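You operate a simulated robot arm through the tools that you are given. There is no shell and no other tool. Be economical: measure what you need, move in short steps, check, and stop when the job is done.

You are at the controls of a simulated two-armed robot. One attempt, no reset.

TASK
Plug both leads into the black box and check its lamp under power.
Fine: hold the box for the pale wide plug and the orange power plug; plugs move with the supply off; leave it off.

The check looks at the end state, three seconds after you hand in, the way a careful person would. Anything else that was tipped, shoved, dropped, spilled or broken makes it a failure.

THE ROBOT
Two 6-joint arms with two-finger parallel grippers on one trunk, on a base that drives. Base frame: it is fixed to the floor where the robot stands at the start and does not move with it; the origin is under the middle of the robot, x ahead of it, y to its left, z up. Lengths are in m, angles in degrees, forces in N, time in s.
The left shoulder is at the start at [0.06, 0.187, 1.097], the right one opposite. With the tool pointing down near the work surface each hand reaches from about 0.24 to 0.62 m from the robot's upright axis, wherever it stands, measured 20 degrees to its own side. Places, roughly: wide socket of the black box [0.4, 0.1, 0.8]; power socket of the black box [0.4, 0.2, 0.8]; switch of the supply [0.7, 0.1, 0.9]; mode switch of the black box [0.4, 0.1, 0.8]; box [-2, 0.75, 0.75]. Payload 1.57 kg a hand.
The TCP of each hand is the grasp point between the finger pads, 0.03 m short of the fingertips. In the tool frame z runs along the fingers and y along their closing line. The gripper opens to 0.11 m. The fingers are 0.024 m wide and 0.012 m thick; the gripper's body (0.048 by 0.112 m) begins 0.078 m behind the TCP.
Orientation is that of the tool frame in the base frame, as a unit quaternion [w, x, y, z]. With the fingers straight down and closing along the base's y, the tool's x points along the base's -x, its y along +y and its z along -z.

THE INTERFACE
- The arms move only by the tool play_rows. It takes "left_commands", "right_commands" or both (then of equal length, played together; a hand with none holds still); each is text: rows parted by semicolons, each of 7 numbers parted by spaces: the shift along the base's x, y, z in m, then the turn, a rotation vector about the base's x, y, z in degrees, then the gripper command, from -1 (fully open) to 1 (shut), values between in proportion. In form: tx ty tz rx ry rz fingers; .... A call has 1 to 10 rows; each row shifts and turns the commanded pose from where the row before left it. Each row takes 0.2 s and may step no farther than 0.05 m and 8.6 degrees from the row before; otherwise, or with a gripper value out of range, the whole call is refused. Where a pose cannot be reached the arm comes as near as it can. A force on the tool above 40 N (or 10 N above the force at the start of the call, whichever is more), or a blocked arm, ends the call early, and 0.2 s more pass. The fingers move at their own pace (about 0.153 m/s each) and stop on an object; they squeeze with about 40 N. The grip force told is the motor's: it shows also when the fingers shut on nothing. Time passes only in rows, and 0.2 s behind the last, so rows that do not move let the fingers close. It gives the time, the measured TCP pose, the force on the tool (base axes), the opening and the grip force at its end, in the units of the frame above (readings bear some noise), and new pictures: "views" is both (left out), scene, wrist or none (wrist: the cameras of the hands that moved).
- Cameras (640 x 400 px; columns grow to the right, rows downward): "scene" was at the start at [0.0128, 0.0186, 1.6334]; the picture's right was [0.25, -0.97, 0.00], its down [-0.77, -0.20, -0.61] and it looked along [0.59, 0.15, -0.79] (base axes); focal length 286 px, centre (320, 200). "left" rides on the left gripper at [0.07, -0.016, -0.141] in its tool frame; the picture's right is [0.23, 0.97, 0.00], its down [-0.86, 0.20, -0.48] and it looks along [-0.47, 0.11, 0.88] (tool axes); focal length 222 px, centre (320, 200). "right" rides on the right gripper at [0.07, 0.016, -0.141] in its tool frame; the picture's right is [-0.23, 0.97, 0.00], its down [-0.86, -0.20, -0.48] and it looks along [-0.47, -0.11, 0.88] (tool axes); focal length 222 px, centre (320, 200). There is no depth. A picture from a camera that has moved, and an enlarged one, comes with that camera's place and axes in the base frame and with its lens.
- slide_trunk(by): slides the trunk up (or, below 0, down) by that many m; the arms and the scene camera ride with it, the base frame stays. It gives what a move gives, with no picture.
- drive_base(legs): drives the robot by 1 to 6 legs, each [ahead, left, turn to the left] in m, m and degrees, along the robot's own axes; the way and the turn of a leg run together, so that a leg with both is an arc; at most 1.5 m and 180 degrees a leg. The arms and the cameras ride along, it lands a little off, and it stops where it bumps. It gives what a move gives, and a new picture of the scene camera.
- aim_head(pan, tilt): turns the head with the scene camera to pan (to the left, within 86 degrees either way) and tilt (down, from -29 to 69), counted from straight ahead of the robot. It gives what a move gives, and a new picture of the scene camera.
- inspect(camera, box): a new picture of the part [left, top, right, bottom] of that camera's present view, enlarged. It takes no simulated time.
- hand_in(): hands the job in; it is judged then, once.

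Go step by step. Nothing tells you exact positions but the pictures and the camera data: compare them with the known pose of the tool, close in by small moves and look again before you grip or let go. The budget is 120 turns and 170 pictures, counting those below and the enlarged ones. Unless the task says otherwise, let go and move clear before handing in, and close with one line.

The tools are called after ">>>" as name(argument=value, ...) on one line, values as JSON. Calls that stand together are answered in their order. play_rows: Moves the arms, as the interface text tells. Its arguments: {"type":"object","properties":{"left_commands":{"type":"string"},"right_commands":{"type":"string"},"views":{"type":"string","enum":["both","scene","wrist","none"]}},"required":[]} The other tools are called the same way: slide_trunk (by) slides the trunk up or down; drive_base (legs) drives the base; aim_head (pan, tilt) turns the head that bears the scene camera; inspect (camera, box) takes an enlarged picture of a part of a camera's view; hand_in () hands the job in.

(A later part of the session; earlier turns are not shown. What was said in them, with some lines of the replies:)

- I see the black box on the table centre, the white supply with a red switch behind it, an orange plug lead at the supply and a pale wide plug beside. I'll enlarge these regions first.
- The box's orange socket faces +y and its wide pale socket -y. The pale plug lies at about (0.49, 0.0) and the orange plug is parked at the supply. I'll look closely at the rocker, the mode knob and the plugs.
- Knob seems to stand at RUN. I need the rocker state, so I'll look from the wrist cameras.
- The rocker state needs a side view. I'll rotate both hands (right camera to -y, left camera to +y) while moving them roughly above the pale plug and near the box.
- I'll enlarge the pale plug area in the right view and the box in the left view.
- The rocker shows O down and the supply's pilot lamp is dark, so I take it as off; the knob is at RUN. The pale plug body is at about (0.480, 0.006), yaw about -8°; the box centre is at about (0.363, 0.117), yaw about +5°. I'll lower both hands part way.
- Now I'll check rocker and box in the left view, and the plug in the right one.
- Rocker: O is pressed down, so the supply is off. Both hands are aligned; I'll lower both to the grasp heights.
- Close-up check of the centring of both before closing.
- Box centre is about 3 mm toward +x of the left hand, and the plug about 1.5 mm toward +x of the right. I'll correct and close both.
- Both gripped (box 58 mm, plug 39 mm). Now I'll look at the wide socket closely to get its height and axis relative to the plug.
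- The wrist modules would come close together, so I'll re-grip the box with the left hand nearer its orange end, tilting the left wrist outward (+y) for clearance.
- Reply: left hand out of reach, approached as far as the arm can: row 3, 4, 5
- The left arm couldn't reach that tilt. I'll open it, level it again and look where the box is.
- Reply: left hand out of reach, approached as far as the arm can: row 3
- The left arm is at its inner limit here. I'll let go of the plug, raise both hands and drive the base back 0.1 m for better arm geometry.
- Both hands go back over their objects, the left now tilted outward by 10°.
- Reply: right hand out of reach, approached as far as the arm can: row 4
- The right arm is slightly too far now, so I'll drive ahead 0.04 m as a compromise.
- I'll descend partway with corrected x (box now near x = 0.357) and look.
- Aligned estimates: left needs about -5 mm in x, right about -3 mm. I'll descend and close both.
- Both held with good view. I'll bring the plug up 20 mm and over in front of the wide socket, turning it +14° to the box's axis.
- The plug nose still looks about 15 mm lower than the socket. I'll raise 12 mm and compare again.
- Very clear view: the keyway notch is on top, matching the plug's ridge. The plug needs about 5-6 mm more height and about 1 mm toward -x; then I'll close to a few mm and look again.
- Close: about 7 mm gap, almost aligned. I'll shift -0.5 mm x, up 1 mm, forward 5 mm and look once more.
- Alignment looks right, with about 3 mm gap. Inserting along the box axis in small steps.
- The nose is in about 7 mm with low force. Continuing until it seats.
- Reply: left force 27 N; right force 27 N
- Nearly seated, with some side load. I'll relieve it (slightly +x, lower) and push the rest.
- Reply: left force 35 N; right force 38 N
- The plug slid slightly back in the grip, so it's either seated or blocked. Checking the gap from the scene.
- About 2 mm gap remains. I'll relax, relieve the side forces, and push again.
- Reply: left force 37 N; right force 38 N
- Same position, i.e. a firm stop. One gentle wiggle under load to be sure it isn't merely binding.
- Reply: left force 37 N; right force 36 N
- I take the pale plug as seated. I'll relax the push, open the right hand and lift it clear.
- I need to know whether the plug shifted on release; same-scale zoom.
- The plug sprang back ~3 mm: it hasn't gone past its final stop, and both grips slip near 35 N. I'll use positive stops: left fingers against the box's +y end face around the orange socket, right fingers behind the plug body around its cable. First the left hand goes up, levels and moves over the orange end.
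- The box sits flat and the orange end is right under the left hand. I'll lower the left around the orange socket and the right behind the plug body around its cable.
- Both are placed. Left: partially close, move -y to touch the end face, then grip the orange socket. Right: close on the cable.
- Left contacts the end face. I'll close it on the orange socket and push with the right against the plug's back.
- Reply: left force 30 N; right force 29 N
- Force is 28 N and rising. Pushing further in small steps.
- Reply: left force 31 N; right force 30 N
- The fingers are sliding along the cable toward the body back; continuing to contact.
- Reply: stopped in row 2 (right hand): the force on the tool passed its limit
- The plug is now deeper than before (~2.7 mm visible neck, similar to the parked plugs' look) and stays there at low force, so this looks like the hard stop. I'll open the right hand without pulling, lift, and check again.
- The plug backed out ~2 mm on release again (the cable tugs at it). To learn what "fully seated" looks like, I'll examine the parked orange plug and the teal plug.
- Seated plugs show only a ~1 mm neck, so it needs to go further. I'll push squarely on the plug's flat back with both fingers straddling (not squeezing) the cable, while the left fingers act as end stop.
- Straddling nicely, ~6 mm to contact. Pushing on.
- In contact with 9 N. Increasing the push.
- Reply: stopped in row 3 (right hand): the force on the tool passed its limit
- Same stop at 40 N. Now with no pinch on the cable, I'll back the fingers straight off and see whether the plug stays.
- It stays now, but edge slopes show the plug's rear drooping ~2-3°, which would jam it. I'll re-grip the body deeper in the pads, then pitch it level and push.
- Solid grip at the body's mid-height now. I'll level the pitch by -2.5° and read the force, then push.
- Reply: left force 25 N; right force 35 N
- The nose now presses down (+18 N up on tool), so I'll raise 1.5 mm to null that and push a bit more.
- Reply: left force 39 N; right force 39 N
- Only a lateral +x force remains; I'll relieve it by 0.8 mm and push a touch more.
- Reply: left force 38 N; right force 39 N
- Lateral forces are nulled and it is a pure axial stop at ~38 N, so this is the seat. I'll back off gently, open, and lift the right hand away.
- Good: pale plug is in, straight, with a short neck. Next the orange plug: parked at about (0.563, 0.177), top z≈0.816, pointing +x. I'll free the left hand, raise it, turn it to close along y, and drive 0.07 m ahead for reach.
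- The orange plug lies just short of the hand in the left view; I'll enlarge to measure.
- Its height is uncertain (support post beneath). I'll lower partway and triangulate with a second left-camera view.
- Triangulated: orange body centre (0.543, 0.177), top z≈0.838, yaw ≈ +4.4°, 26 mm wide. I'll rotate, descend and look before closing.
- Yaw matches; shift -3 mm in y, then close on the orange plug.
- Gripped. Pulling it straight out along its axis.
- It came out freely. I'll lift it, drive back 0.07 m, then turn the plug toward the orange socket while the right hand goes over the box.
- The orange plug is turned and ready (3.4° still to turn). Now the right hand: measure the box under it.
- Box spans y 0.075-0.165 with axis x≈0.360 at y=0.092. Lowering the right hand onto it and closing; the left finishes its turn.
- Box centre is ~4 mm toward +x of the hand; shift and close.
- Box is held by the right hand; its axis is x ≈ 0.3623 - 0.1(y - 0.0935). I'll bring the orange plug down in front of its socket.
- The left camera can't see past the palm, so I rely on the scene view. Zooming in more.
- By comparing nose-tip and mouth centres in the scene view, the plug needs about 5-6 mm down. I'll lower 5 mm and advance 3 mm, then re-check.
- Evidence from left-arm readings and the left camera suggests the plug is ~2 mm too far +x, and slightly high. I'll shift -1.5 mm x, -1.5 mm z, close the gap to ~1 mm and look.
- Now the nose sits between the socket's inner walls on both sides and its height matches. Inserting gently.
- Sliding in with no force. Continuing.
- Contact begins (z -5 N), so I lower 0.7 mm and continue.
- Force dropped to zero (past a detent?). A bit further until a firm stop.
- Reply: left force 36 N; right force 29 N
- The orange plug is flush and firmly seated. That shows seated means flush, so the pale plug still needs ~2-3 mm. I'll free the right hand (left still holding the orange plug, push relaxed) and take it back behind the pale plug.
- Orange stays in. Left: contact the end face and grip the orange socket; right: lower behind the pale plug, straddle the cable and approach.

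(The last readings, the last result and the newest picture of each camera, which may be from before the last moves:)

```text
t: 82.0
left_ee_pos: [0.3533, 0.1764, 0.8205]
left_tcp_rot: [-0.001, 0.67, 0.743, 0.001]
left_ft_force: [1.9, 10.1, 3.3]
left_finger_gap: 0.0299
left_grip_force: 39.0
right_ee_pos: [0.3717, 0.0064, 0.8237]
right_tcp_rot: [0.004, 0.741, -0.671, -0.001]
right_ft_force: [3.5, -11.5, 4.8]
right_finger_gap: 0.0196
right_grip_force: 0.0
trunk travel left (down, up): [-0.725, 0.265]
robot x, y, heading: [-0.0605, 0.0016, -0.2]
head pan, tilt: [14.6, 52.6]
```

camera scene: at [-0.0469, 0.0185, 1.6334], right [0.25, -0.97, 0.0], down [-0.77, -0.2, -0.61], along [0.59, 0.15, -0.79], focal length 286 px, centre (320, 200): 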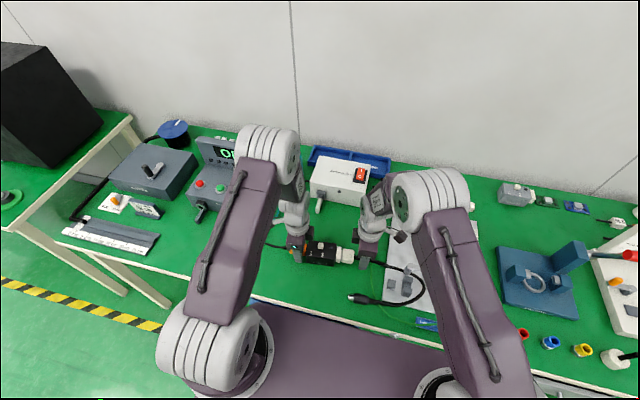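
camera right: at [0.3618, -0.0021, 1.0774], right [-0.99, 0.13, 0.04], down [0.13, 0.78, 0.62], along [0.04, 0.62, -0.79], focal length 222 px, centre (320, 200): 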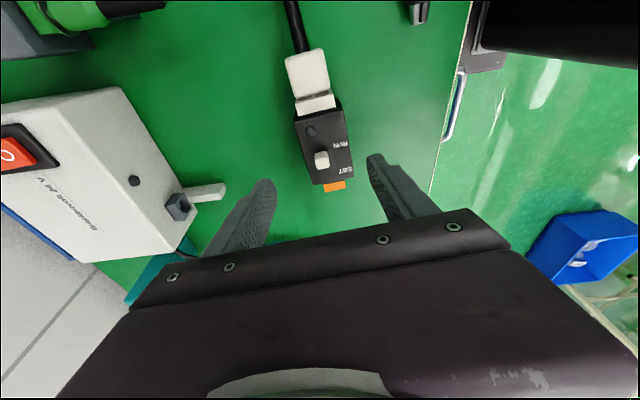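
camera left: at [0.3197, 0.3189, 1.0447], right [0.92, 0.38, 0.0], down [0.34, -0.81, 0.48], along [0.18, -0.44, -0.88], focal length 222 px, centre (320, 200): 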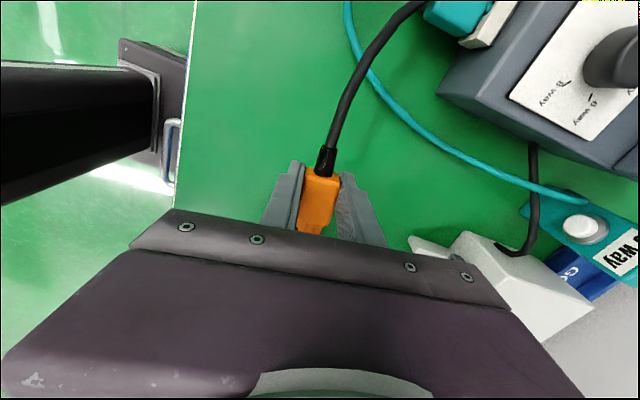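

Contact at 11 N; raising the push in stages.

>>> play_rows(right_commands="-0.0001 0.001 0 0 0 0 0.65; -0.0001 0.001 0 0 0 0 0.65; 0 0.0005 0 0 0 0 0.65", views="none")

>>> play_rows(right_commands="-0.0001 0.0008 0 0 0 0 0.65", views="none")

>>> play_rows(right_commands="-0.0001 0.0008 0 0 0 0 0.65", views="none")

```text
t: 82.8
left_ee_pos: [0.3529, 0.1764, 0.8215]
left_tcp_rot: [-0.001, 0.669, 0.743, 0.0]
left_ft_force: [-0.3, 0.7, 3.6]
left_finger_gap: 0.0297
left_grip_force: 39.5
right_ee_pos: [0.3688, 0.0061, 0.8236]
right_tcp_rot: [0.005, 0.741, -0.671, 0.0]
right_ft_force: [2.0, -7.1, 2.0]
right_finger_gap: 0.0193
right_grip_force: 0.0
trunk travel left (down, up): [-0.725, 0.265]
robot x, y, heading: [-0.0601, 0.0026, -0.2]
head pan, tilt: [14.6, 52.6]
stopped in row 3 (right hand): the force on the tool passed its limit (the readings are from after the stop); the commanded pose is now the measured one
```

```text
t: 83.2
left_ee_pos: [0.3527, 0.1781, 0.8199]
left_tcp_rot: [-0.001, 0.669, 0.743, 0.0]
left_ft_force: [-0.7, 8.7, 2.8]
left_finger_gap: 0.0295
left_grip_force: 39.3
right_ee_pos: [0.3693, 0.0049, 0.8239]
right_tcp_rot: [0.005, 0.74, -0.672, 0.001]
right_ft_force: [3.0, -13.9, 5.1]
right_finger_gap: 0.0191
right_grip_force: 0.2
trunk travel left (down, up): [-0.725, 0.265]
robot x, y, heading: [-0.0608, -0.0017, -0.0]
head pan, tilt: [14.6, 52.6]
```

```text
t: 83.6
left_ee_pos: [0.3525, 0.1761, 0.8207]
left_tcp_rot: [-0.002, 0.669, 0.744, 0.0]
left_ft_force: [0.4, 19.2, 0.0]
left_finger_gap: 0.0298
left_grip_force: 39.0
right_ee_pos: [0.3685, 0.007, 0.8231]
right_tcp_rot: [0.005, 0.74, -0.672, 0.0]
right_ft_force: [3.3, -26.6, 10.0]
right_finger_gap: 0.0194
right_grip_force: 0.0
trunk travel left (down, up): [-0.725, 0.265]
robot x, y, heading: [-0.062, 0.0028, 0.0]
head pan, tilt: [14.6, 52.6]
```

Continuing the staged increase.

>>> play_rows(right_commands="0 0.0008 0 0 0 0 0.65", views="none")

>>> play_rows(right_commands="0 0.0006 0 0 0 0 0.65", views="none")

>>> play_rows(right_commands="0 0.0006 0 0 0 0 0.65", views="none")

>>> inspect(camera="scene", box=[332, 242, 352, 262])

```text
t: 84.2
left_ee_pos: [0.3526, 0.1776, 0.8204]
left_tcp_rot: [-0.002, 0.668, 0.744, 0.0]
left_ft_force: [-1.5, 0.5, 4.2]
left_finger_gap: 0.0298
left_grip_force: 39.4
right_ee_pos: [0.3688, 0.0066, 0.8242]
right_tcp_rot: [0.006, 0.741, -0.672, 0.0]
right_ft_force: [0.9, -6.9, 2.5]
right_finger_gap: 0.0192
right_grip_force: 0.1
trunk travel left (down, up): [-0.725, 0.265]
robot x, y, heading: [-0.063, -0.0034, -0.2]
head pan, tilt: [14.6, 52.6]
stopped in row 1 (right hand): the force on the tool passed its limit (the readings are from after the stop); the commanded pose is now the measured one
```

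```text
t: 84.6
left_ee_pos: [0.3527, 0.1773, 0.8213]
left_tcp_rot: [-0.002, 0.669, 0.744, 0.001]
left_ft_force: [-1.7, 5.8, 2.2]
left_finger_gap: 0.0299
left_grip_force: 39.0
right_ee_pos: [0.369, 0.0073, 0.8237]
right_tcp_rot: [0.006, 0.741, -0.672, 0.0]
right_ft_force: [1.5, -13.8, 5.2]
right_finger_gap: 0.019
right_grip_force: 0.1
trunk travel left (down, up): [-0.725, 0.265]
robot x, y, heading: [-0.0597, -0.005, -0.1]
head pan, tilt: [14.6, 52.6]
```

```text
t: 85.0
left_ee_pos: [0.3521, 0.1775, 0.8209]
left_tcp_rot: [-0.003, 0.668, 0.744, 0.0]
left_ft_force: [-1.1, 14.7, 1.5]
left_finger_gap: 0.03
left_grip_force: 39.5
right_ee_pos: [0.3686, 0.0081, 0.8235]
right_tcp_rot: [0.007, 0.741, -0.672, -0.001]
right_ft_force: [4.5, -23.5, 9.7]
right_finger_gap: 0.0192
right_grip_force: 0.1
trunk travel left (down, up): [-0.725, 0.265]
robot x, y, heading: [-0.0585, 0.0003, 0.2]
head pan, tilt: [14.6, 52.6]
```

```text
16.00 times, centred on (342, 252) of scene
camera zoom: at [-0.0477, 0.0164, 1.6335], right [0.25, -0.97, 0.0], down [-0.77, -0.2, -0.61], along [0.59, 0.15, -0.79], focal length 4583 px, centre (-32, -632)
```

zoom: 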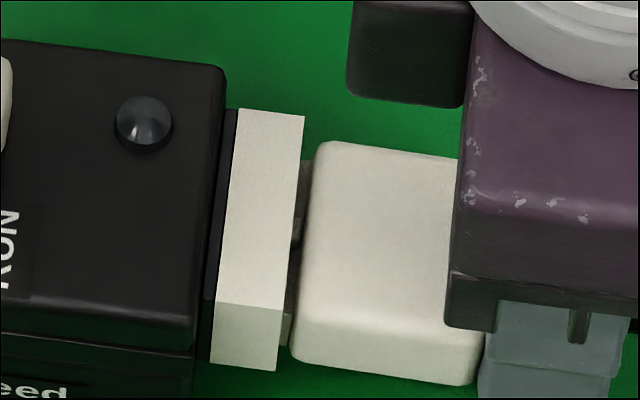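

The gap is still ~2 mm: probably a stiff final detent. I'll step the force up more finely so that each call starts higher (limit is 10 N above the start).

>>> play_rows(right_commands="0 0.0007 0 0 0 0 0.65", views="none")

>>> play_rows(right_commands="0 0.0003 0 0 0 0 0.65", views="none")

```text
t: 85.4
left_ee_pos: [0.3531, 0.1777, 0.82]
left_tcp_rot: [-0.001, 0.668, 0.744, 0.001]
left_ft_force: [-0.6, 25.1, 0.1]
left_finger_gap: 0.03
left_grip_force: 39.0
right_ee_pos: [0.3684, 0.0074, 0.8246]
right_tcp_rot: [0.007, 0.74, -0.672, -0.001]
right_ft_force: [4.6, -33.8, 13.6]
right_finger_gap: 0.0193
right_grip_force: 0.1
trunk travel left (down, up): [-0.725, 0.265]
robot x, y, heading: [-0.0582, 0.001, -0.2]
head pan, tilt: [14.6, 52.6]
```

```text
t: 86.0
left_ee_pos: [0.3522, 0.1781, 0.8213]
left_tcp_rot: [-0.001, 0.668, 0.745, -0.001]
left_ft_force: [-1.6, 0.3, 4.2]
left_finger_gap: 0.03
left_grip_force: 39.4
right_ee_pos: [0.3693, 0.0078, 0.8236]
right_tcp_rot: [0.007, 0.741, -0.672, 0.001]
right_ft_force: [0.2, -5.8, 2.7]
right_finger_gap: 0.0193
right_grip_force: 0.1
trunk travel left (down, up): [-0.725, 0.265]
robot x, y, heading: [-0.0587, -0.0007, 0.1]
head pan, tilt: [14.6, 52.6]
stopped in row 1 (right hand): the force on the tool passed its limit (the readings are from after the stop); the commanded pose is now the measured one
```

The upward force on the fingers indicates the plug's rear still droops and binds. I'll re-grip the body firmly and rock it gently in pitch and yaw under moderate push.

>>> play_rows(right_commands="0 -0.001 0 0 0 0 0; 0 0 0 0 0 0 -0.2; -0.0008 0.008 0 0 0 0 -0.2; -0.0008 0.008 0 0 0 0 -0.2; -0.0008 0.008 0 0 0 0 -0.2; -0.0004 0.004 -0.002 0 0 0 -0.2; 0 0 0 0 0 0 0.2; 0 0 0 0 0 0 1; 0 0 0 0 0 0 1; 0 0 0 0 0 0 1", views="none")

>>> play_rows(right_commands="0 0.001 0.0004 -1.5 -0.15 0 1; 0 0.001 0 0 0 0 1; 0 0 0.0004 -1.5 -0.15 0 1; 0 0.0005 0 0 0 1 1; 0 0 -0.0004 1.5 0.15 0 1; 0 0.0005 0 0 0 -2 1; 0 0 -0.0004 1.5 0.15 0 1; 0 0 0 0 0 1 1", views="none")

```text
t: 88.2
left_ee_pos: [0.3533, 0.1798, 0.8197]
left_tcp_rot: [-0.002, 0.668, 0.744, 0.0]
left_ft_force: [-4.6, -0.7, 12.7]
left_finger_gap: 0.0301
left_grip_force: 38.7
right_ee_pos: [0.3664, 0.0361, 0.8216]
right_tcp_rot: [0.006, 0.74, -0.672, 0.0]
right_ft_force: [10.1, 0.5, 0.9]
right_finger_gap: 0.0389
right_grip_force: 40.5
trunk travel left (down, up): [-0.725, 0.265]
robot x, y, heading: [-0.0641, -0.0001, 0.4]
head pan, tilt: [14.6, 52.6]
```

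```text
t: 90.0
left_ee_pos: [0.3531, 0.1796, 0.8208]
left_tcp_rot: [-0.003, 0.668, 0.744, 0.0]
left_ft_force: [-4.8, 26.1, 6.2]
left_finger_gap: 0.0298
left_grip_force: 39.2
right_ee_pos: [0.3663, 0.039, 0.8213]
right_tcp_rot: [0.008, 0.741, -0.671, 0.001]
right_ft_force: [14.5, -29.3, 18.9]
right_finger_gap: 0.0391
right_grip_force: 40.4
trunk travel left (down, up): [-0.725, 0.265]
robot x, y, heading: [-0.0585, 0.0004, -0.3]
head pan, tilt: [14.6, 52.6]
```

Residual forces show the right hand ~1 mm too far -x and ~1 mm too low, and the left pressing down a little. I'll correct all of that with the push backed off and read the forces.

>>> play_rows(left_commands="0 0 0.0008 0 0 0 1; 0 0 0 0 0 0 1; 0 0 0 0 0 0 1", right_commands="0.0005 -0.0018 0.0008 0 0 0 1; 0.0005 0 0.0006 0 0 0 1; 0 0 0 0 0 0 1", views="none")

```text
t: 90.8
left_ee_pos: [0.3518, 0.178, 0.8203]
left_tcp_rot: [-0.002, 0.668, 0.744, -0.001]
left_ft_force: [-6.7, 9.6, 5.5]
left_finger_gap: 0.0301
left_grip_force: 38.7
right_ee_pos: [0.3679, 0.037, 0.8207]
right_tcp_rot: [0.008, 0.741, -0.672, 0.0]
right_ft_force: [7.1, -9.5, -4.1]
right_finger_gap: 0.0388
right_grip_force: 40.2
trunk travel left (down, up): [-0.725, 0.265]
robot x, y, heading: [-0.0611, -0.0019, 0.0]
head pan, tilt: [14.6, 52.6]
```

Better. A little more +x, then push in small reads.

>>> play_rows(right_commands="0.0007 0 -0.0003 0 0 0 1; 0 0.001 0 0 0 0 1; 0 0 0 0 0 0 1", views="none")

>>> play_rows(right_commands="0 0.001 0 0 0 0 1; 0 0 0 0 0 0 1", views="none")

```text
t: 91.6
left_ee_pos: [0.3535, 0.1802, 0.8201]
left_tcp_rot: [-0.002, 0.667, 0.745, -0.001]
left_ft_force: [-0.4, 15.4, -1.2]
left_finger_gap: 0.0298
left_grip_force: 39.2
right_ee_pos: [0.368, 0.0386, 0.8217]
right_tcp_rot: [0.009, 0.741, -0.672, -0.001]
right_ft_force: [0.3, -15.4, -0.6]
right_finger_gap: 0.0387
right_grip_force: 40.0
trunk travel left (down, up): [-0.725, 0.265]
robot x, y, heading: [-0.0602, -0.0031, 0.0]
head pan, tilt: [14.6, 52.6]
```

```text
t: 92.2
left_ee_pos: [0.3518, 0.1795, 0.8214]
left_tcp_rot: [-0.001, 0.668, 0.745, -0.001]
left_ft_force: [-1.5, 25.8, -2.0]
left_finger_gap: 0.03
left_grip_force: 39.5
right_ee_pos: [0.3681, 0.0388, 0.8217]
right_tcp_rot: [0.009, 0.741, -0.672, -0.001]
right_ft_force: [0.3, -25.1, 0.9]
right_finger_gap: 0.0386
right_grip_force: 39.8
trunk travel left (down, up): [-0.725, 0.265]
robot x, y, heading: [-0.0584, -0.0028, 0.3]
head pan, tilt: [14.6, 52.6]
```

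Lateral forces are now nil with 25 N axial. One more push and a look.

>>> play_rows(right_commands="0 0.0009 0 0 0 0 1; 0 0 0 0 0 0 1", views="none")

>>> play_rows(right_commands="0 0.0008 0 0 0 0 1; 0 0 0 0 0 0 1", views="none")

>>> inspect(camera="scene", box=[332, 242, 352, 262])

```text
t: 92.8
left_ee_pos: [0.3535, 0.1797, 0.8214]
left_tcp_rot: [-0.002, 0.668, 0.744, -0.001]
left_ft_force: [-3.5, 37.2, -0.4]
left_finger_gap: 0.0298
left_grip_force: 39.5
right_ee_pos: [0.3689, 0.0397, 0.8225]
right_tcp_rot: [0.009, 0.741, -0.671, 0.0]
right_ft_force: [3.9, -39.8, 3.6]
right_finger_gap: 0.0387
right_grip_force: 40.1
trunk travel left (down, up): [-0.725, 0.265]
robot x, y, heading: [-0.0592, 0.0043, -0.2]
head pan, tilt: [14.6, 52.6]
```

```text
t: 93.4
left_ee_pos: [0.353, 0.1801, 0.8203]
left_tcp_rot: [-0.002, 0.668, 0.744, 0.0]
left_ft_force: [-3.1, 38.9, -0.6]
left_finger_gap: 0.0299
left_grip_force: 39.6
right_ee_pos: [0.3673, 0.0411, 0.8221]
right_tcp_rot: [0.009, 0.741, -0.672, 0.0]
right_ft_force: [3.3, -39.8, 4.9]
right_finger_gap: 0.0392
right_grip_force: 40.0
trunk travel left (down, up): [-0.725, 0.265]
robot x, y, heading: [-0.0577, -0.0011, 0.0]
head pan, tilt: [14.6, 52.6]
```

```text
16.00 times, centred on (342, 252) of scene
camera zoom: at [-0.0471, 0.0184, 1.6335], right [0.25, -0.97, 0.0], down [-0.77, -0.2, -0.61], along [0.59, 0.15, -0.79], focal length 4583 px, centre (-32, -632)
```

zoom: 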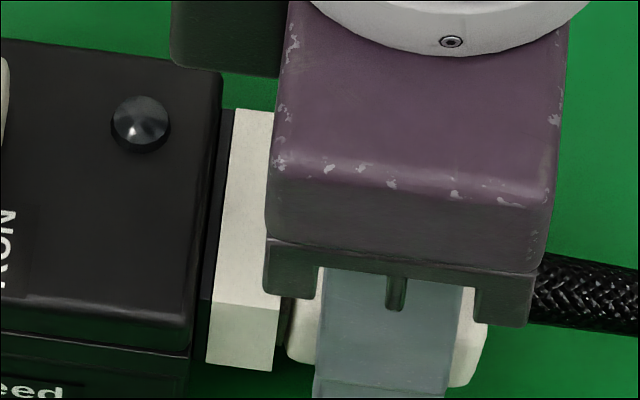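

It's a pure axial stop at 40 N with zero side load, about as flush as it gets. I'll unload gently, open the right hand and lift it clear, then check.

>>> play_rows(right_commands="0 -0.0018 0 0 0 0 1; 0 -0.0014 0 0 0 0 1; 0 0 0 0 0 0 0.28; 0 0 0 0 0 0 0.1; 0 0 0 0 0 0 -0.1; 0 0 0.015 0 0 0 -0.2; 0 0 0.03 0 0 0 -0.3; 0 0 0.03 0 0 0 -0.3; 0 -0.02 0.03 0 0 0 -0.3; 0 -0.02 0.03 0 0 0 -0.3", views="none")

>>> inspect(camera="scene", box=[332, 242, 352, 262])

```text
t: 95.6
left_ee_pos: [0.3518, 0.1783, 0.821]
left_tcp_rot: [-0.001, 0.667, 0.745, -0.001]
left_ft_force: [-0.3, -1.7, 2.1]
left_finger_gap: 0.0299
left_grip_force: 39.6
right_ee_pos: [0.3673, -0.0032, 0.9579]
right_tcp_rot: [0.008, 0.74, -0.672, -0.001]
right_ft_force: [-0.7, -0.3, -0.2]
right_finger_gap: 0.0715
right_grip_force: 0.0
trunk travel left (down, up): [-0.725, 0.265]
robot x, y, heading: [-0.0562, -0.0008, -0.2]
head pan, tilt: [14.6, 52.6]
```

```text
16.00 times, centred on (342, 252) of scene
camera zoom: at [-0.0473, 0.0178, 1.6334], right [0.25, -0.97, 0.0], down [-0.77, -0.2, -0.61], along [0.59, 0.15, -0.79], focal length 4583 px, centre (-32, -632)
```

zoom: 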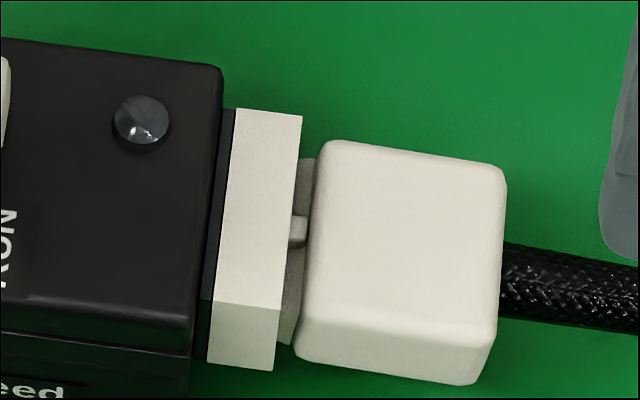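

It eased out ~1 mm again, so a stiff snap probably isn't passed. I'll straddle the cable again and give the plug's back a brisk short push, with the left hand still as stop.

>>> play_rows(right_commands="0.0015 -0.008 -0.02 0 0 0 0; 0.002 0 -0.03 0 0 0 0; 0 0 -0.03 0 0 0 0; 0 0 -0.03 0 0 0 0; 0 0 -0.022 0 0 0 0; 0 0 0 0 0 0 0.4; 0 0 0 0 0 0 0.65; 0 0 0 0 0 0 0.65", views="none")

>>> play_rows(right_commands="-0.002 0.022 0 0 0 0 0.65; 0 0 0 0 0 0 0.65", views="none")

>>> inspect(camera="scene", box=[332, 242, 352, 262])

```text
t: 97.4
left_ee_pos: [0.3522, 0.1778, 0.8203]
left_tcp_rot: [-0.002, 0.668, 0.744, -0.001]
left_ft_force: [-0.8, 0.1, -0.1]
left_finger_gap: 0.0296
left_grip_force: 39.3
right_ee_pos: [0.3712, -0.0099, 0.8258]
right_tcp_rot: [0.007, 0.741, -0.672, 0.0]
right_ft_force: [0.3, 0.3, 0.2]
right_finger_gap: 0.0191
right_grip_force: 0.2
trunk travel left (down, up): [-0.725, 0.265]
robot x, y, heading: [-0.0629, 0.0007, 0.1]
head pan, tilt: [14.6, 52.6]
```

```text
t: 98.1
left_ee_pos: [0.3524, 0.1795, 0.8216]
left_tcp_rot: [-0.003, 0.667, 0.745, 0.0]
left_ft_force: [-1.4, 3.1, 3.5]
left_finger_gap: 0.0299
left_grip_force: 39.0
right_ee_pos: [0.3695, 0.0084, 0.8248]
right_tcp_rot: [0.01, 0.74, -0.673, 0.0]
right_ft_force: [0.3, -5.7, 1.7]
right_finger_gap: 0.0192
right_grip_force: 0.1
trunk travel left (down, up): [-0.725, 0.265]
robot x, y, heading: [-0.0595, 0.0012, 0.3]
head pan, tilt: [14.6, 52.6]
stopped in row 2 (right hand): the force on the tool passed its limit (the readings are from after the stop); the commanded pose is now the measured one
```

```text
16.00 times, centred on (342, 252) of scene
camera zoom: at [-0.0477, 0.0177, 1.6335], right [0.25, -0.97, 0.0], down [-0.77, -0.2, -0.61], along [0.59, 0.15, -0.79], focal length 4583 px, centre (-32, -632)
```

zoom: 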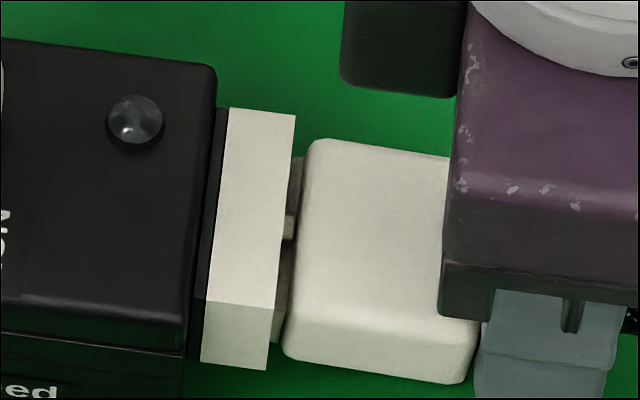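

Same hard stop at 12 px (~1-2 mm), so that's its seat. I'll back both hands off, raise them, and drive ahead to work the supply switch.

>>> play_rows(right_commands="0 -0.004 0 0 0 0 0.65; 0 -0.006 0 0 0 0 0.65; 0 0 0 0 0 0 0.2; 0 0 0 0 0 0 0.1; 0 0 0.03 0 0 0 0.1; 0 0 0.03 0 0 0 0.1; 0 0 0.03 0 0 0 0.5; 0 0 0.03 0 0 0 1; 0 0 0.04 0 0 0 1", left_commands="0 0 0 0 0 0 1; 0 0 0 0 0 0 1; 0 0 0 0 0 0 0.4; 0 0 0 0 0 0 0.1; 0 0.002 0 0 0 0 0.1; 0 0 0.03 0 0 0 0; 0 0 0.04 0 0 0 0; 0 0 0.04 0 0 0 0; 0 0 0.04 0 0 0 0", views="none")

>>> drive_base(legs=[[0.11, 0, 0]])

```text
t: 100.1
left_ee_pos: [0.3511, 0.1812, 0.9724]
left_tcp_rot: [-0.001, 0.668, 0.745, -0.001]
left_ft_force: [-0.4, -0.2, -1.0]
left_finger_gap: 0.0549
left_grip_force: 0.0
right_ee_pos: [0.3669, -0.0009, 0.9869]
right_tcp_rot: [0.009, 0.74, -0.672, 0.0]
right_ft_force: [-0.7, -0.7, 0.3]
right_finger_gap: 0.0
right_grip_force: 21.3
trunk travel left (down, up): [-0.725, 0.265]
robot x, y, heading: [-0.0594, -0.0012, -0.1]
head pan, tilt: [14.6, 52.6]
```

```text
t: 101.3
left_ee_pos: [0.4603, 0.1815, 0.9717]
left_tcp_rot: [-0.001, 0.667, 0.745, -0.001]
left_ft_force: [0.2, 0.3, 0.3]
left_finger_gap: 0.055
left_grip_force: 0.0
right_ee_pos: [0.4779, 0.0003, 0.9865]
right_tcp_rot: [0.01, 0.741, -0.671, 0.0]
right_ft_force: [-0.7, 0.3, -0.2]
right_finger_gap: 0.0
right_grip_force: 21.0
trunk travel left (down, up): [-0.725, 0.265]
robot x, y, heading: [0.0494, 0.0029, 0.4]
head pan, tilt: [14.6, 52.6]
camera scene: at [0.0615, 0.0183, 1.6335], right [0.25, -0.97, 0.0], down [-0.77, -0.2, -0.61], along [0.59, 0.15, -0.79], focal length 286 px, centre (320, 200)
```

scene: 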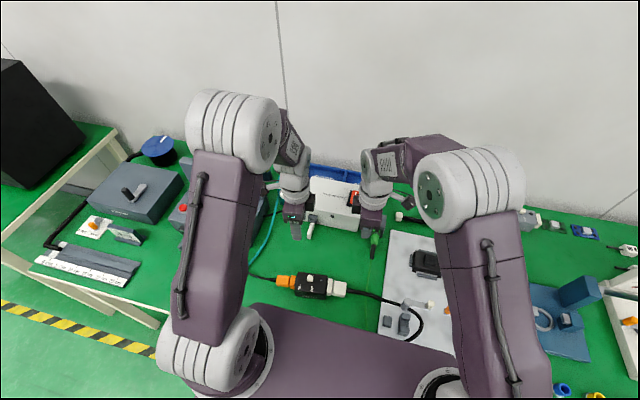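

Both leads are visible in the box. Move the right hand (closed) above the rocker's I end, and look at the box closely.

>>> play_rows(right_commands="0.035 0.01 0 0 0 0 1; 0.035 0.01 0 0 0 0 1; 0.035 0.01 0 0 0 0 1; 0.035 0.01 0 0 0 0 1; 0.03 0.01 0 0 0 0 1; 0.02 0 -0.01 0 0 0 1; 0 0 0 0 0 0 1", views="wrist")

>>> inspect(camera="scene", box=[265, 255, 360, 310])

```text
t: 102.9
left_ee_pos: [0.4621, 0.1815, 0.9704]
left_tcp_rot: [-0.002, 0.667, 0.745, 0.0]
left_ft_force: [-0.8, 0.7, -0.4]
left_finger_gap: 0.055
left_grip_force: 0.1
right_ee_pos: [0.6025, 0.0263, 0.9743]
right_tcp_rot: [0.01, 0.741, -0.672, 0.001]
right_ft_force: [0.9, -0.1, -0.7]
right_finger_gap: 0.0003
right_grip_force: 21.1
right hand out of reach, approached as far as the arm can: row 4, 5, 6
trunk travel left (down, up): [-0.725, 0.265]
robot x, y, heading: [0.0512, 0.0056, 0.0]
head pan, tilt: [14.6, 52.6]
camera right: at [0.595, -0.0428, 1.1153], right [-0.99, 0.13, 0.01], down [0.12, 0.88, 0.46], along [0.05, 0.46, -0.89], focal length 222 px, centre (320, 200)
```

right: 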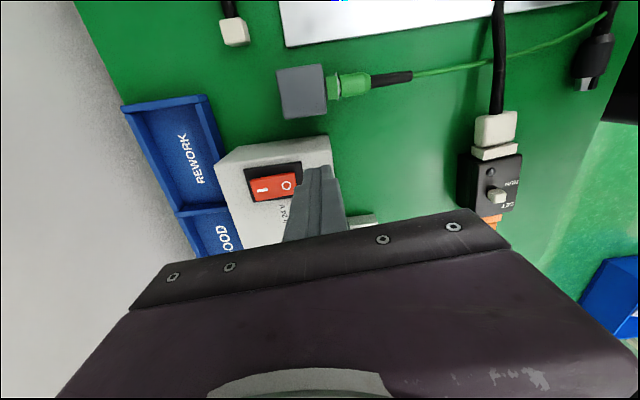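

```text
6.74 times, centred on (312, 282) of scene
camera zoom: at [0.0621, 0.0184, 1.6335], right [0.25, -0.97, 0.0], down [-0.77, -0.2, -0.61], along [0.59, 0.15, -0.79], focal length 1930 px, centre (370, -356)
```

zoom: 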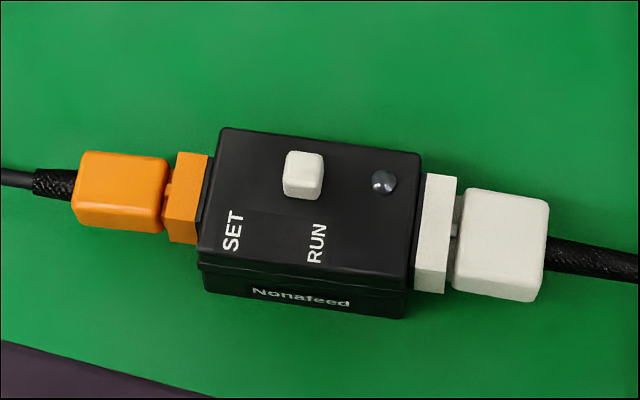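

Rocker: I end at (0.668, 0.047), O end at (0.638, 0.047). The arm is short by ~7 cm, so I drive ahead 0.08 m more with the hands high.

>>> drive_base(legs=[[0.08, 0, 0]])

```text
t: 104.0
left_ee_pos: [0.5412, 0.1822, 0.9705]
left_tcp_rot: [-0.001, 0.666, 0.746, -0.001]
left_ft_force: [0.5, -0.8, 0.1]
left_finger_gap: 0.0552
left_grip_force: 0.0
right_ee_pos: [0.6816, 0.0261, 0.9746]
right_tcp_rot: [0.009, 0.741, -0.672, 0.0]
right_ft_force: [0.5, 0.7, 0.3]
right_finger_gap: 0.0
right_grip_force: 21.8
trunk travel left (down, up): [-0.725, 0.265]
robot x, y, heading: [0.13, -0.0027, 0.1]
head pan, tilt: [14.6, 52.6]
camera scene: at [0.1411, 0.0183, 1.6335], right [0.25, -0.97, 0.0], down [-0.77, -0.2, -0.61], along [0.59, 0.15, -0.79], focal length 286 px, centre (320, 200)
```

scene: 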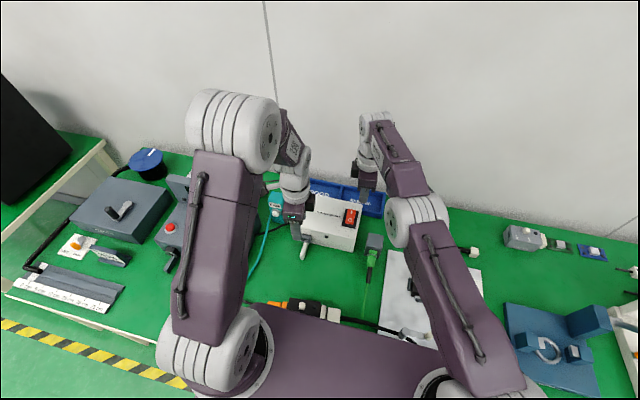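

Now position over the I end and press down in small steps.

>>> play_rows(right_commands="-0.004 0.011 0 0 0 0 1; -0.004 0.01 -0.015 0 0 0 1; 0 0 -0.01 0 0 0 1; 0 0 0 0 0 0 1", views="wrist")

```text
t: 105.0
left_ee_pos: [0.5406, 0.1813, 0.9719]
left_tcp_rot: [-0.002, 0.666, 0.746, -0.001]
left_ft_force: [0.0, 1.1, 0.3]
left_finger_gap: 0.0551
left_grip_force: 0.0
right_ee_pos: [0.6721, 0.0467, 0.9505]
right_tcp_rot: [0.008, 0.741, -0.671, 0.0]
right_ft_force: [-0.6, 0.5, 0.1]
right_finger_gap: 0.0
right_grip_force: 20.8
trunk travel left (down, up): [-0.725, 0.265]
robot x, y, heading: [0.1268, 0.0038, 0.1]
head pan, tilt: [14.6, 52.6]
camera right: at [0.6648, -0.0213, 1.0906], right [-0.99, 0.13, 0.01], down [0.12, 0.88, 0.47], along [0.05, 0.46, -0.89], focal length 222 px, centre (320, 200)
```

right: 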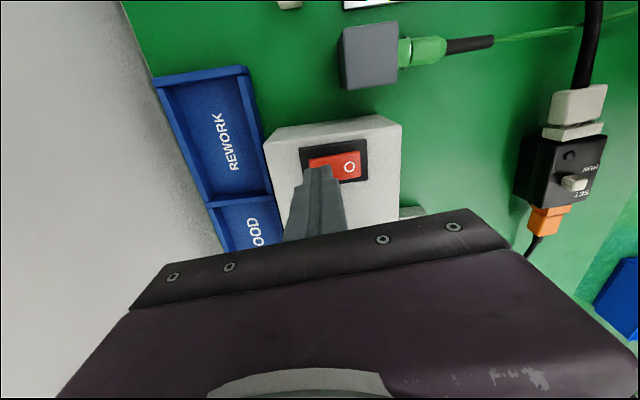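

The closed fingertips are over the I end. Pressing down slowly.

>>> play_rows(right_commands="0 0 -0.005 0 0 0 1; 0 0 -0.004 0 0 0 1; 0 0 -0.003 0 0 0 1; 0 0 -0.003 0 0 0 1; 0 0 -0.003 0 0 0 1", views="none")

```text
t: 106.2
left_ee_pos: [0.5418, 0.1817, 0.971]
left_tcp_rot: [-0.001, 0.666, 0.746, -0.001]
left_ft_force: [1.0, -0.1, -0.6]
left_finger_gap: 0.055
left_grip_force: 0.0
right_ee_pos: [0.6717, 0.0464, 0.9308]
right_tcp_rot: [0.01, 0.741, -0.672, 0.0]
right_ft_force: [1.2, 0.1, -0.6]
right_finger_gap: 0.0
right_grip_force: 21.7
trunk travel left (down, up): [-0.725, 0.265]
robot x, y, heading: [0.1305, 0.0035, -0.2]
head pan, tilt: [14.6, 52.6]
```

Not touched yet at z=0.931; continuing down.

>>> play_rows(right_commands="0 0 -0.003 0 0 0 1; 0 0 -0.003 0 0 0 1; 0 0 -0.003 0 0 0 1; 0 0 -0.002 0 0 0 1; 0 0 -0.002 0 0 0 1; 0 0 -0.002 0 0 0 1", views="none")

```text
t: 107.6
left_ee_pos: [0.5397, 0.1828, 0.9707]
left_tcp_rot: [-0.002, 0.667, 0.745, -0.001]
left_ft_force: [0.2, 0.6, -0.4]
left_finger_gap: 0.0549
left_grip_force: 0.1
right_ee_pos: [0.6718, 0.0457, 0.9167]
right_tcp_rot: [0.008, 0.74, -0.672, 0.001]
right_ft_force: [4.0, -0.7, 10.7]
right_finger_gap: 0.0003
right_grip_force: 21.4
right hand out of reach, approached as far as the arm can: row 3
trunk travel left (down, up): [-0.725, 0.265]
robot x, y, heading: [0.1282, 0.0038, -0.1]
head pan, tilt: [14.6, 52.6]
```

Contact, 11 N. Checking the rocker/pilot lamp and box lamp in one view.

>>> inspect(camera="scene", box=[265, 190, 385, 330])

```text
2.86 times, centred on (325, 260) of scene
camera zoom: at [0.1413, 0.0181, 1.6337], right [0.25, -0.97, 0.0], down [-0.77, -0.2, -0.61], along [0.59, 0.15, -0.79], focal length 818 px, centre (306, 29)
```

zoom: 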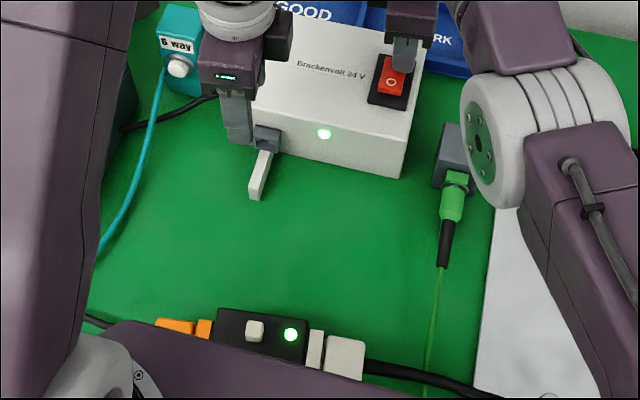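

The supply pilot is green and the box lamp is lit green: connected and working in RUN. Now switching off: lift, move to the O end, press.

>>> play_rows(right_commands="0 0 0.02 0 0 0 1; 0 0 0.015 0 0 0 1; -0.018 0 0 0 0 0 1; -0.017 0 0 0 0 0 1; 0 0 -0.015 0 0 0 1; 0 0 -0.006 0 0 0 1; 0 0 -0.003 0 0 0 1; 0 0 -0.003 0 0 0 1; 0 0 -0.003 0 0 0 1; 0 0 -0.002 0 0 0 1", views="none")

```text
t: 109.8
left_ee_pos: [0.5408, 0.1823, 0.9706]
left_tcp_rot: [-0.002, 0.666, 0.746, 0.0]
left_ft_force: [0.0, 0.0, -0.6]
left_finger_gap: 0.0552
left_grip_force: 0.1
right_ee_pos: [0.6667, 0.0514, 0.9189]
right_tcp_rot: [0.009, 0.741, -0.672, 0.0]
right_ft_force: [-0.3, -0.4, 0.8]
right_finger_gap: 0.0
right_grip_force: 21.4
right hand out of reach, approached as far as the arm can: row 3, 4
trunk travel left (down, up): [-0.725, 0.265]
robot x, y, heading: [0.1303, 0.0019, 0.4]
head pan, tilt: [14.6, 52.6]
```

The arm can't come closer in that pose, so I'll raise it and shift the base back 3 cm instead.

>>> play_rows(right_commands="0 0 0.015 0 0 0 1; 0 -0.002 0.02 0 0 0 1; 0 -0.002 0.005 0 0 0 1", views="none")

>>> drive_base(legs=[[-0.03, 0, 0]])

```text
t: 110.6
left_ee_pos: [0.5415, 0.1812, 0.9708]
left_tcp_rot: [-0.002, 0.666, 0.746, -0.001]
left_ft_force: [0.3, -0.2, -1.0]
left_finger_gap: 0.0552
left_grip_force: 0.0
right_ee_pos: [0.668, 0.0468, 0.9589]
right_tcp_rot: [0.011, 0.741, -0.672, -0.001]
right_ft_force: [-0.1, 0.3, 0.3]
right_finger_gap: 0.0
right_grip_force: 21.4
trunk travel left (down, up): [-0.725, 0.265]
robot x, y, heading: [0.1282, -0.0009, 0.1]
head pan, tilt: [14.6, 52.6]
```

```text
t: 111.4
left_ee_pos: [0.5154, 0.1821, 0.9681]
left_tcp_rot: [-0.004, 0.667, 0.745, -0.002]
left_ft_force: [0.3, 0.2, -0.7]
left_finger_gap: 0.0549
left_grip_force: 0.1
right_ee_pos: [0.6427, 0.0485, 0.9561]
right_tcp_rot: [0.012, 0.741, -0.671, -0.002]
right_ft_force: [0.0, -1.3, -0.7]
right_finger_gap: 0.0
right_grip_force: 21.3
trunk travel left (down, up): [-0.725, 0.265]
robot x, y, heading: [0.1003, 0.0029, -0.0]
head pan, tilt: [14.6, 52.6]
camera scene: at [0.1192, 0.0185, 1.6333], right [0.25, -0.97, 0.0], down [-0.77, -0.2, -0.6], along [0.58, 0.15, -0.8], focal length 286 px, centre (320, 200)
```

scene: 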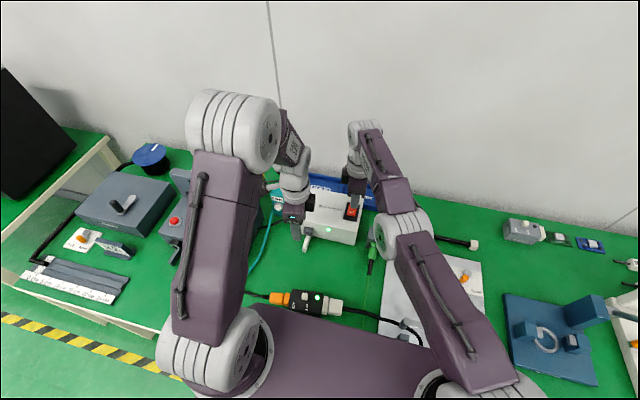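

Box lamp still lit. The fingertips are now over the O end; pressing down.

>>> play_rows(right_commands="-0.002 0 -0.01 0 0 0 1; 0 0 -0.01 0 0 0 1; 0 0 -0.005 0 0 0 1; 0 0 -0.004 0 0 0 1; 0 0 -0.003 0 0 0 1; 0 0 -0.003 0 0 0 1; 0 0 -0.003 0 0 0 1; 0 0 -0.002 0 0 0 1", views="none")

>>> inspect(camera="scene", box=[260, 180, 380, 320])

```text
t: 113.2
left_ee_pos: [0.5116, 0.181, 0.9718]
left_tcp_rot: [-0.002, 0.667, 0.745, -0.001]
left_ft_force: [1.1, 0.2, 0.2]
left_finger_gap: 0.0549
left_grip_force: 0.1
right_ee_pos: [0.6369, 0.0496, 0.9183]
right_tcp_rot: [0.011, 0.741, -0.671, 0.0]
right_ft_force: [-0.1, -0.5, 0.0]
right_finger_gap: 0.0
right_grip_force: 21.2
trunk travel left (down, up): [-0.725, 0.265]
robot x, y, heading: [0.1, 0.0001, 0.0]
head pan, tilt: [14.6, 52.6]
```

```text
2.86 times, centred on (320, 250) of scene
camera zoom: at [0.1125, 0.0184, 1.6334], right [0.25, -0.97, 0.0], down [-0.77, -0.2, -0.61], along [0.59, 0.15, -0.79], focal length 818 px, centre (320, 57)
```

zoom: 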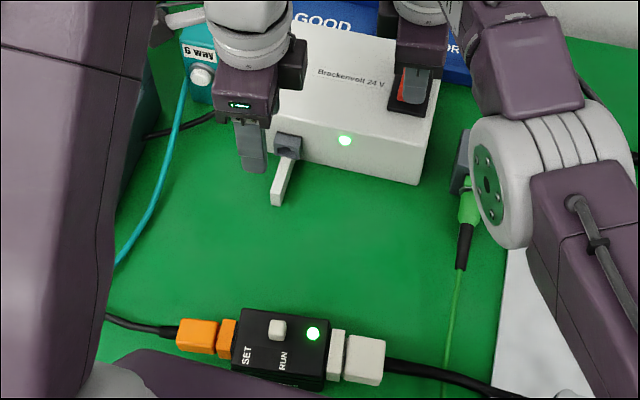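

Still on and not yet in contact at z=0.918; continue pressing a little further.

>>> play_rows(right_commands="0 0 -0.002 0 0 0 1; 0 0 -0.002 0 0 0 1; 0 0 -0.002 0 0 0 1; 0 0 0 0 0 0 1", views="none")

```text
t: 114.2
left_ee_pos: [0.5091, 0.1821, 0.9719]
left_tcp_rot: [-0.001, 0.666, 0.746, 0.0]
left_ft_force: [0.6, -0.5, 0.3]
left_finger_gap: 0.0549
left_grip_force: 0.0
right_ee_pos: [0.6352, 0.0492, 0.916]
right_tcp_rot: [0.008, 0.74, -0.673, 0.002]
right_ft_force: [6.3, -0.4, 26.5]
right_finger_gap: 0.0002
right_grip_force: 21.6
trunk travel left (down, up): [-0.725, 0.265]
robot x, y, heading: [0.1004, -0.0002, 0.2]
head pan, tilt: [14.6, 52.6]
```

Contact with 26 N; checking whether it went off.

>>> inspect(camera="scene", box=[260, 180, 380, 320])

```text
2.86 times, centred on (320, 250) of scene
camera zoom: at [0.1093, 0.0179, 1.6338], right [0.25, -0.97, 0.0], down [-0.77, -0.2, -0.61], along [0.59, 0.15, -0.79], focal length 818 px, centre (320, 57)
```

zoom: 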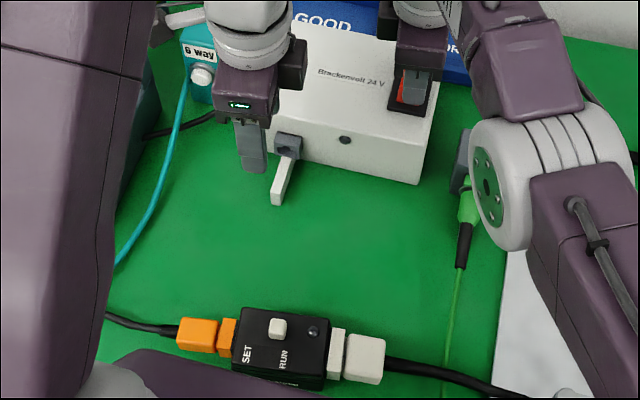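

Pilot and box lamp are dark: supply is off again, both plugs in. I'll raise the hand and back away, then verify.

>>> play_rows(right_commands="0 0 0.02 0 0 0 1; 0 0 0.03 0 0 0 1; 0 0 0.04 0 0 0 1; 0 0 0.02 0 0 0 1", left_commands="0 0 0.01 0 0 0 0; 0 0 0.02 0 0 0 0; 0 0 0.02 0 0 0 0; 0 0 0 0 0 0 0", views="none")

>>> drive_base(legs=[[-0.15, 0, 0]])

>>> inspect(camera="scene", box=[270, 230, 370, 290])

```text
t: 115.2
left_ee_pos: [0.5108, 0.1816, 1.0212]
left_tcp_rot: [0.0, 0.667, 0.745, 0.0]
left_ft_force: [1.2, -0.1, 0.3]
left_finger_gap: 0.0552
left_grip_force: 0.0
right_ee_pos: [0.6363, 0.0471, 1.0231]
right_tcp_rot: [0.01, 0.741, -0.672, 0.0]
right_ft_force: [0.4, -0.7, 0.1]
right_finger_gap: 0.0001
right_grip_force: 21.2
trunk travel left (down, up): [-0.725, 0.265]
robot x, y, heading: [0.1023, -0.0054, -0.1]
head pan, tilt: [14.6, 52.6]
```

```text
t: 116.6
left_ee_pos: [0.364, 0.1815, 1.0207]
left_tcp_rot: [-0.003, 0.667, 0.745, -0.002]
left_ft_force: [0.2, 0.1, 0.7]
left_finger_gap: 0.055
left_grip_force: 0.0
right_ee_pos: [0.4884, 0.0477, 1.022]
right_tcp_rot: [0.011, 0.741, -0.672, 0.0]
right_ft_force: [0.8, 0.8, -0.2]
right_finger_gap: 0.0001
right_grip_force: 21.0
trunk travel left (down, up): [-0.725, 0.265]
robot x, y, heading: [-0.0495, -0.0019, 0.2]
head pan, tilt: [14.6, 52.6]
camera scene: at [-0.0342, 0.0184, 1.6334], right [0.25, -0.97, 0.0], down [-0.77, -0.2, -0.61], along [0.59, 0.15, -0.8], focal length 286 px, centre (320, 200)
```

scene: 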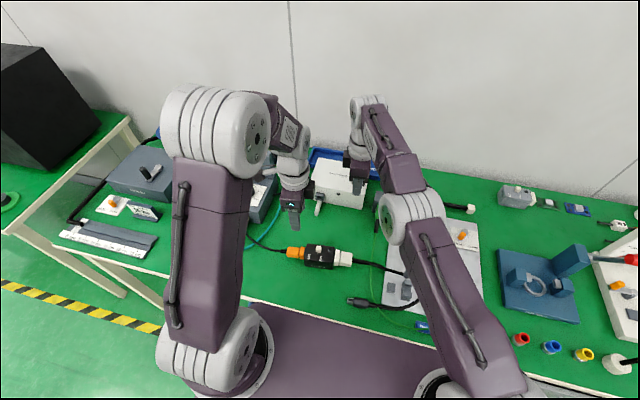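

```text
6.40 times, centred on (320, 260) of scene
camera zoom: at [-0.0342, 0.0184, 1.6334], right [0.25, -0.97, 0.0], down [-0.77, -0.2, -0.61], along [0.59, 0.15, -0.8], focal length 1833 px, centre (320, -184)
```

zoom: 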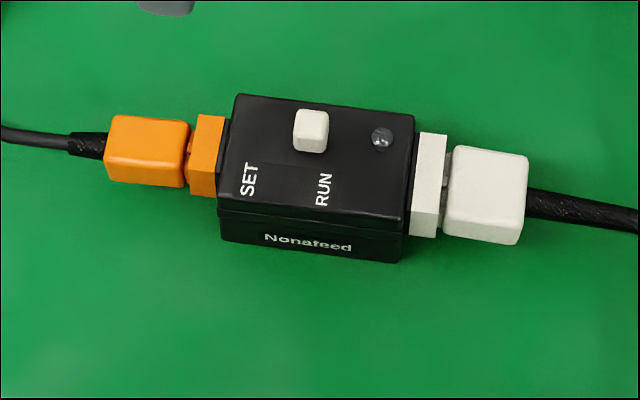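

Both plugs sit in the box with the same small neck showing. The box is upright, its lamp lit green under power, and the supply is off again. Both hands are clear, so I'm handing in.

>>> hand_in()

```text
The job is handed in.
```

Both leads are plugged into the black box, its lamp lit green under power, and the supply is switched off again. The pale plug stopped 2–3 mm short of flush at about 40 N, and I could not push it further in.
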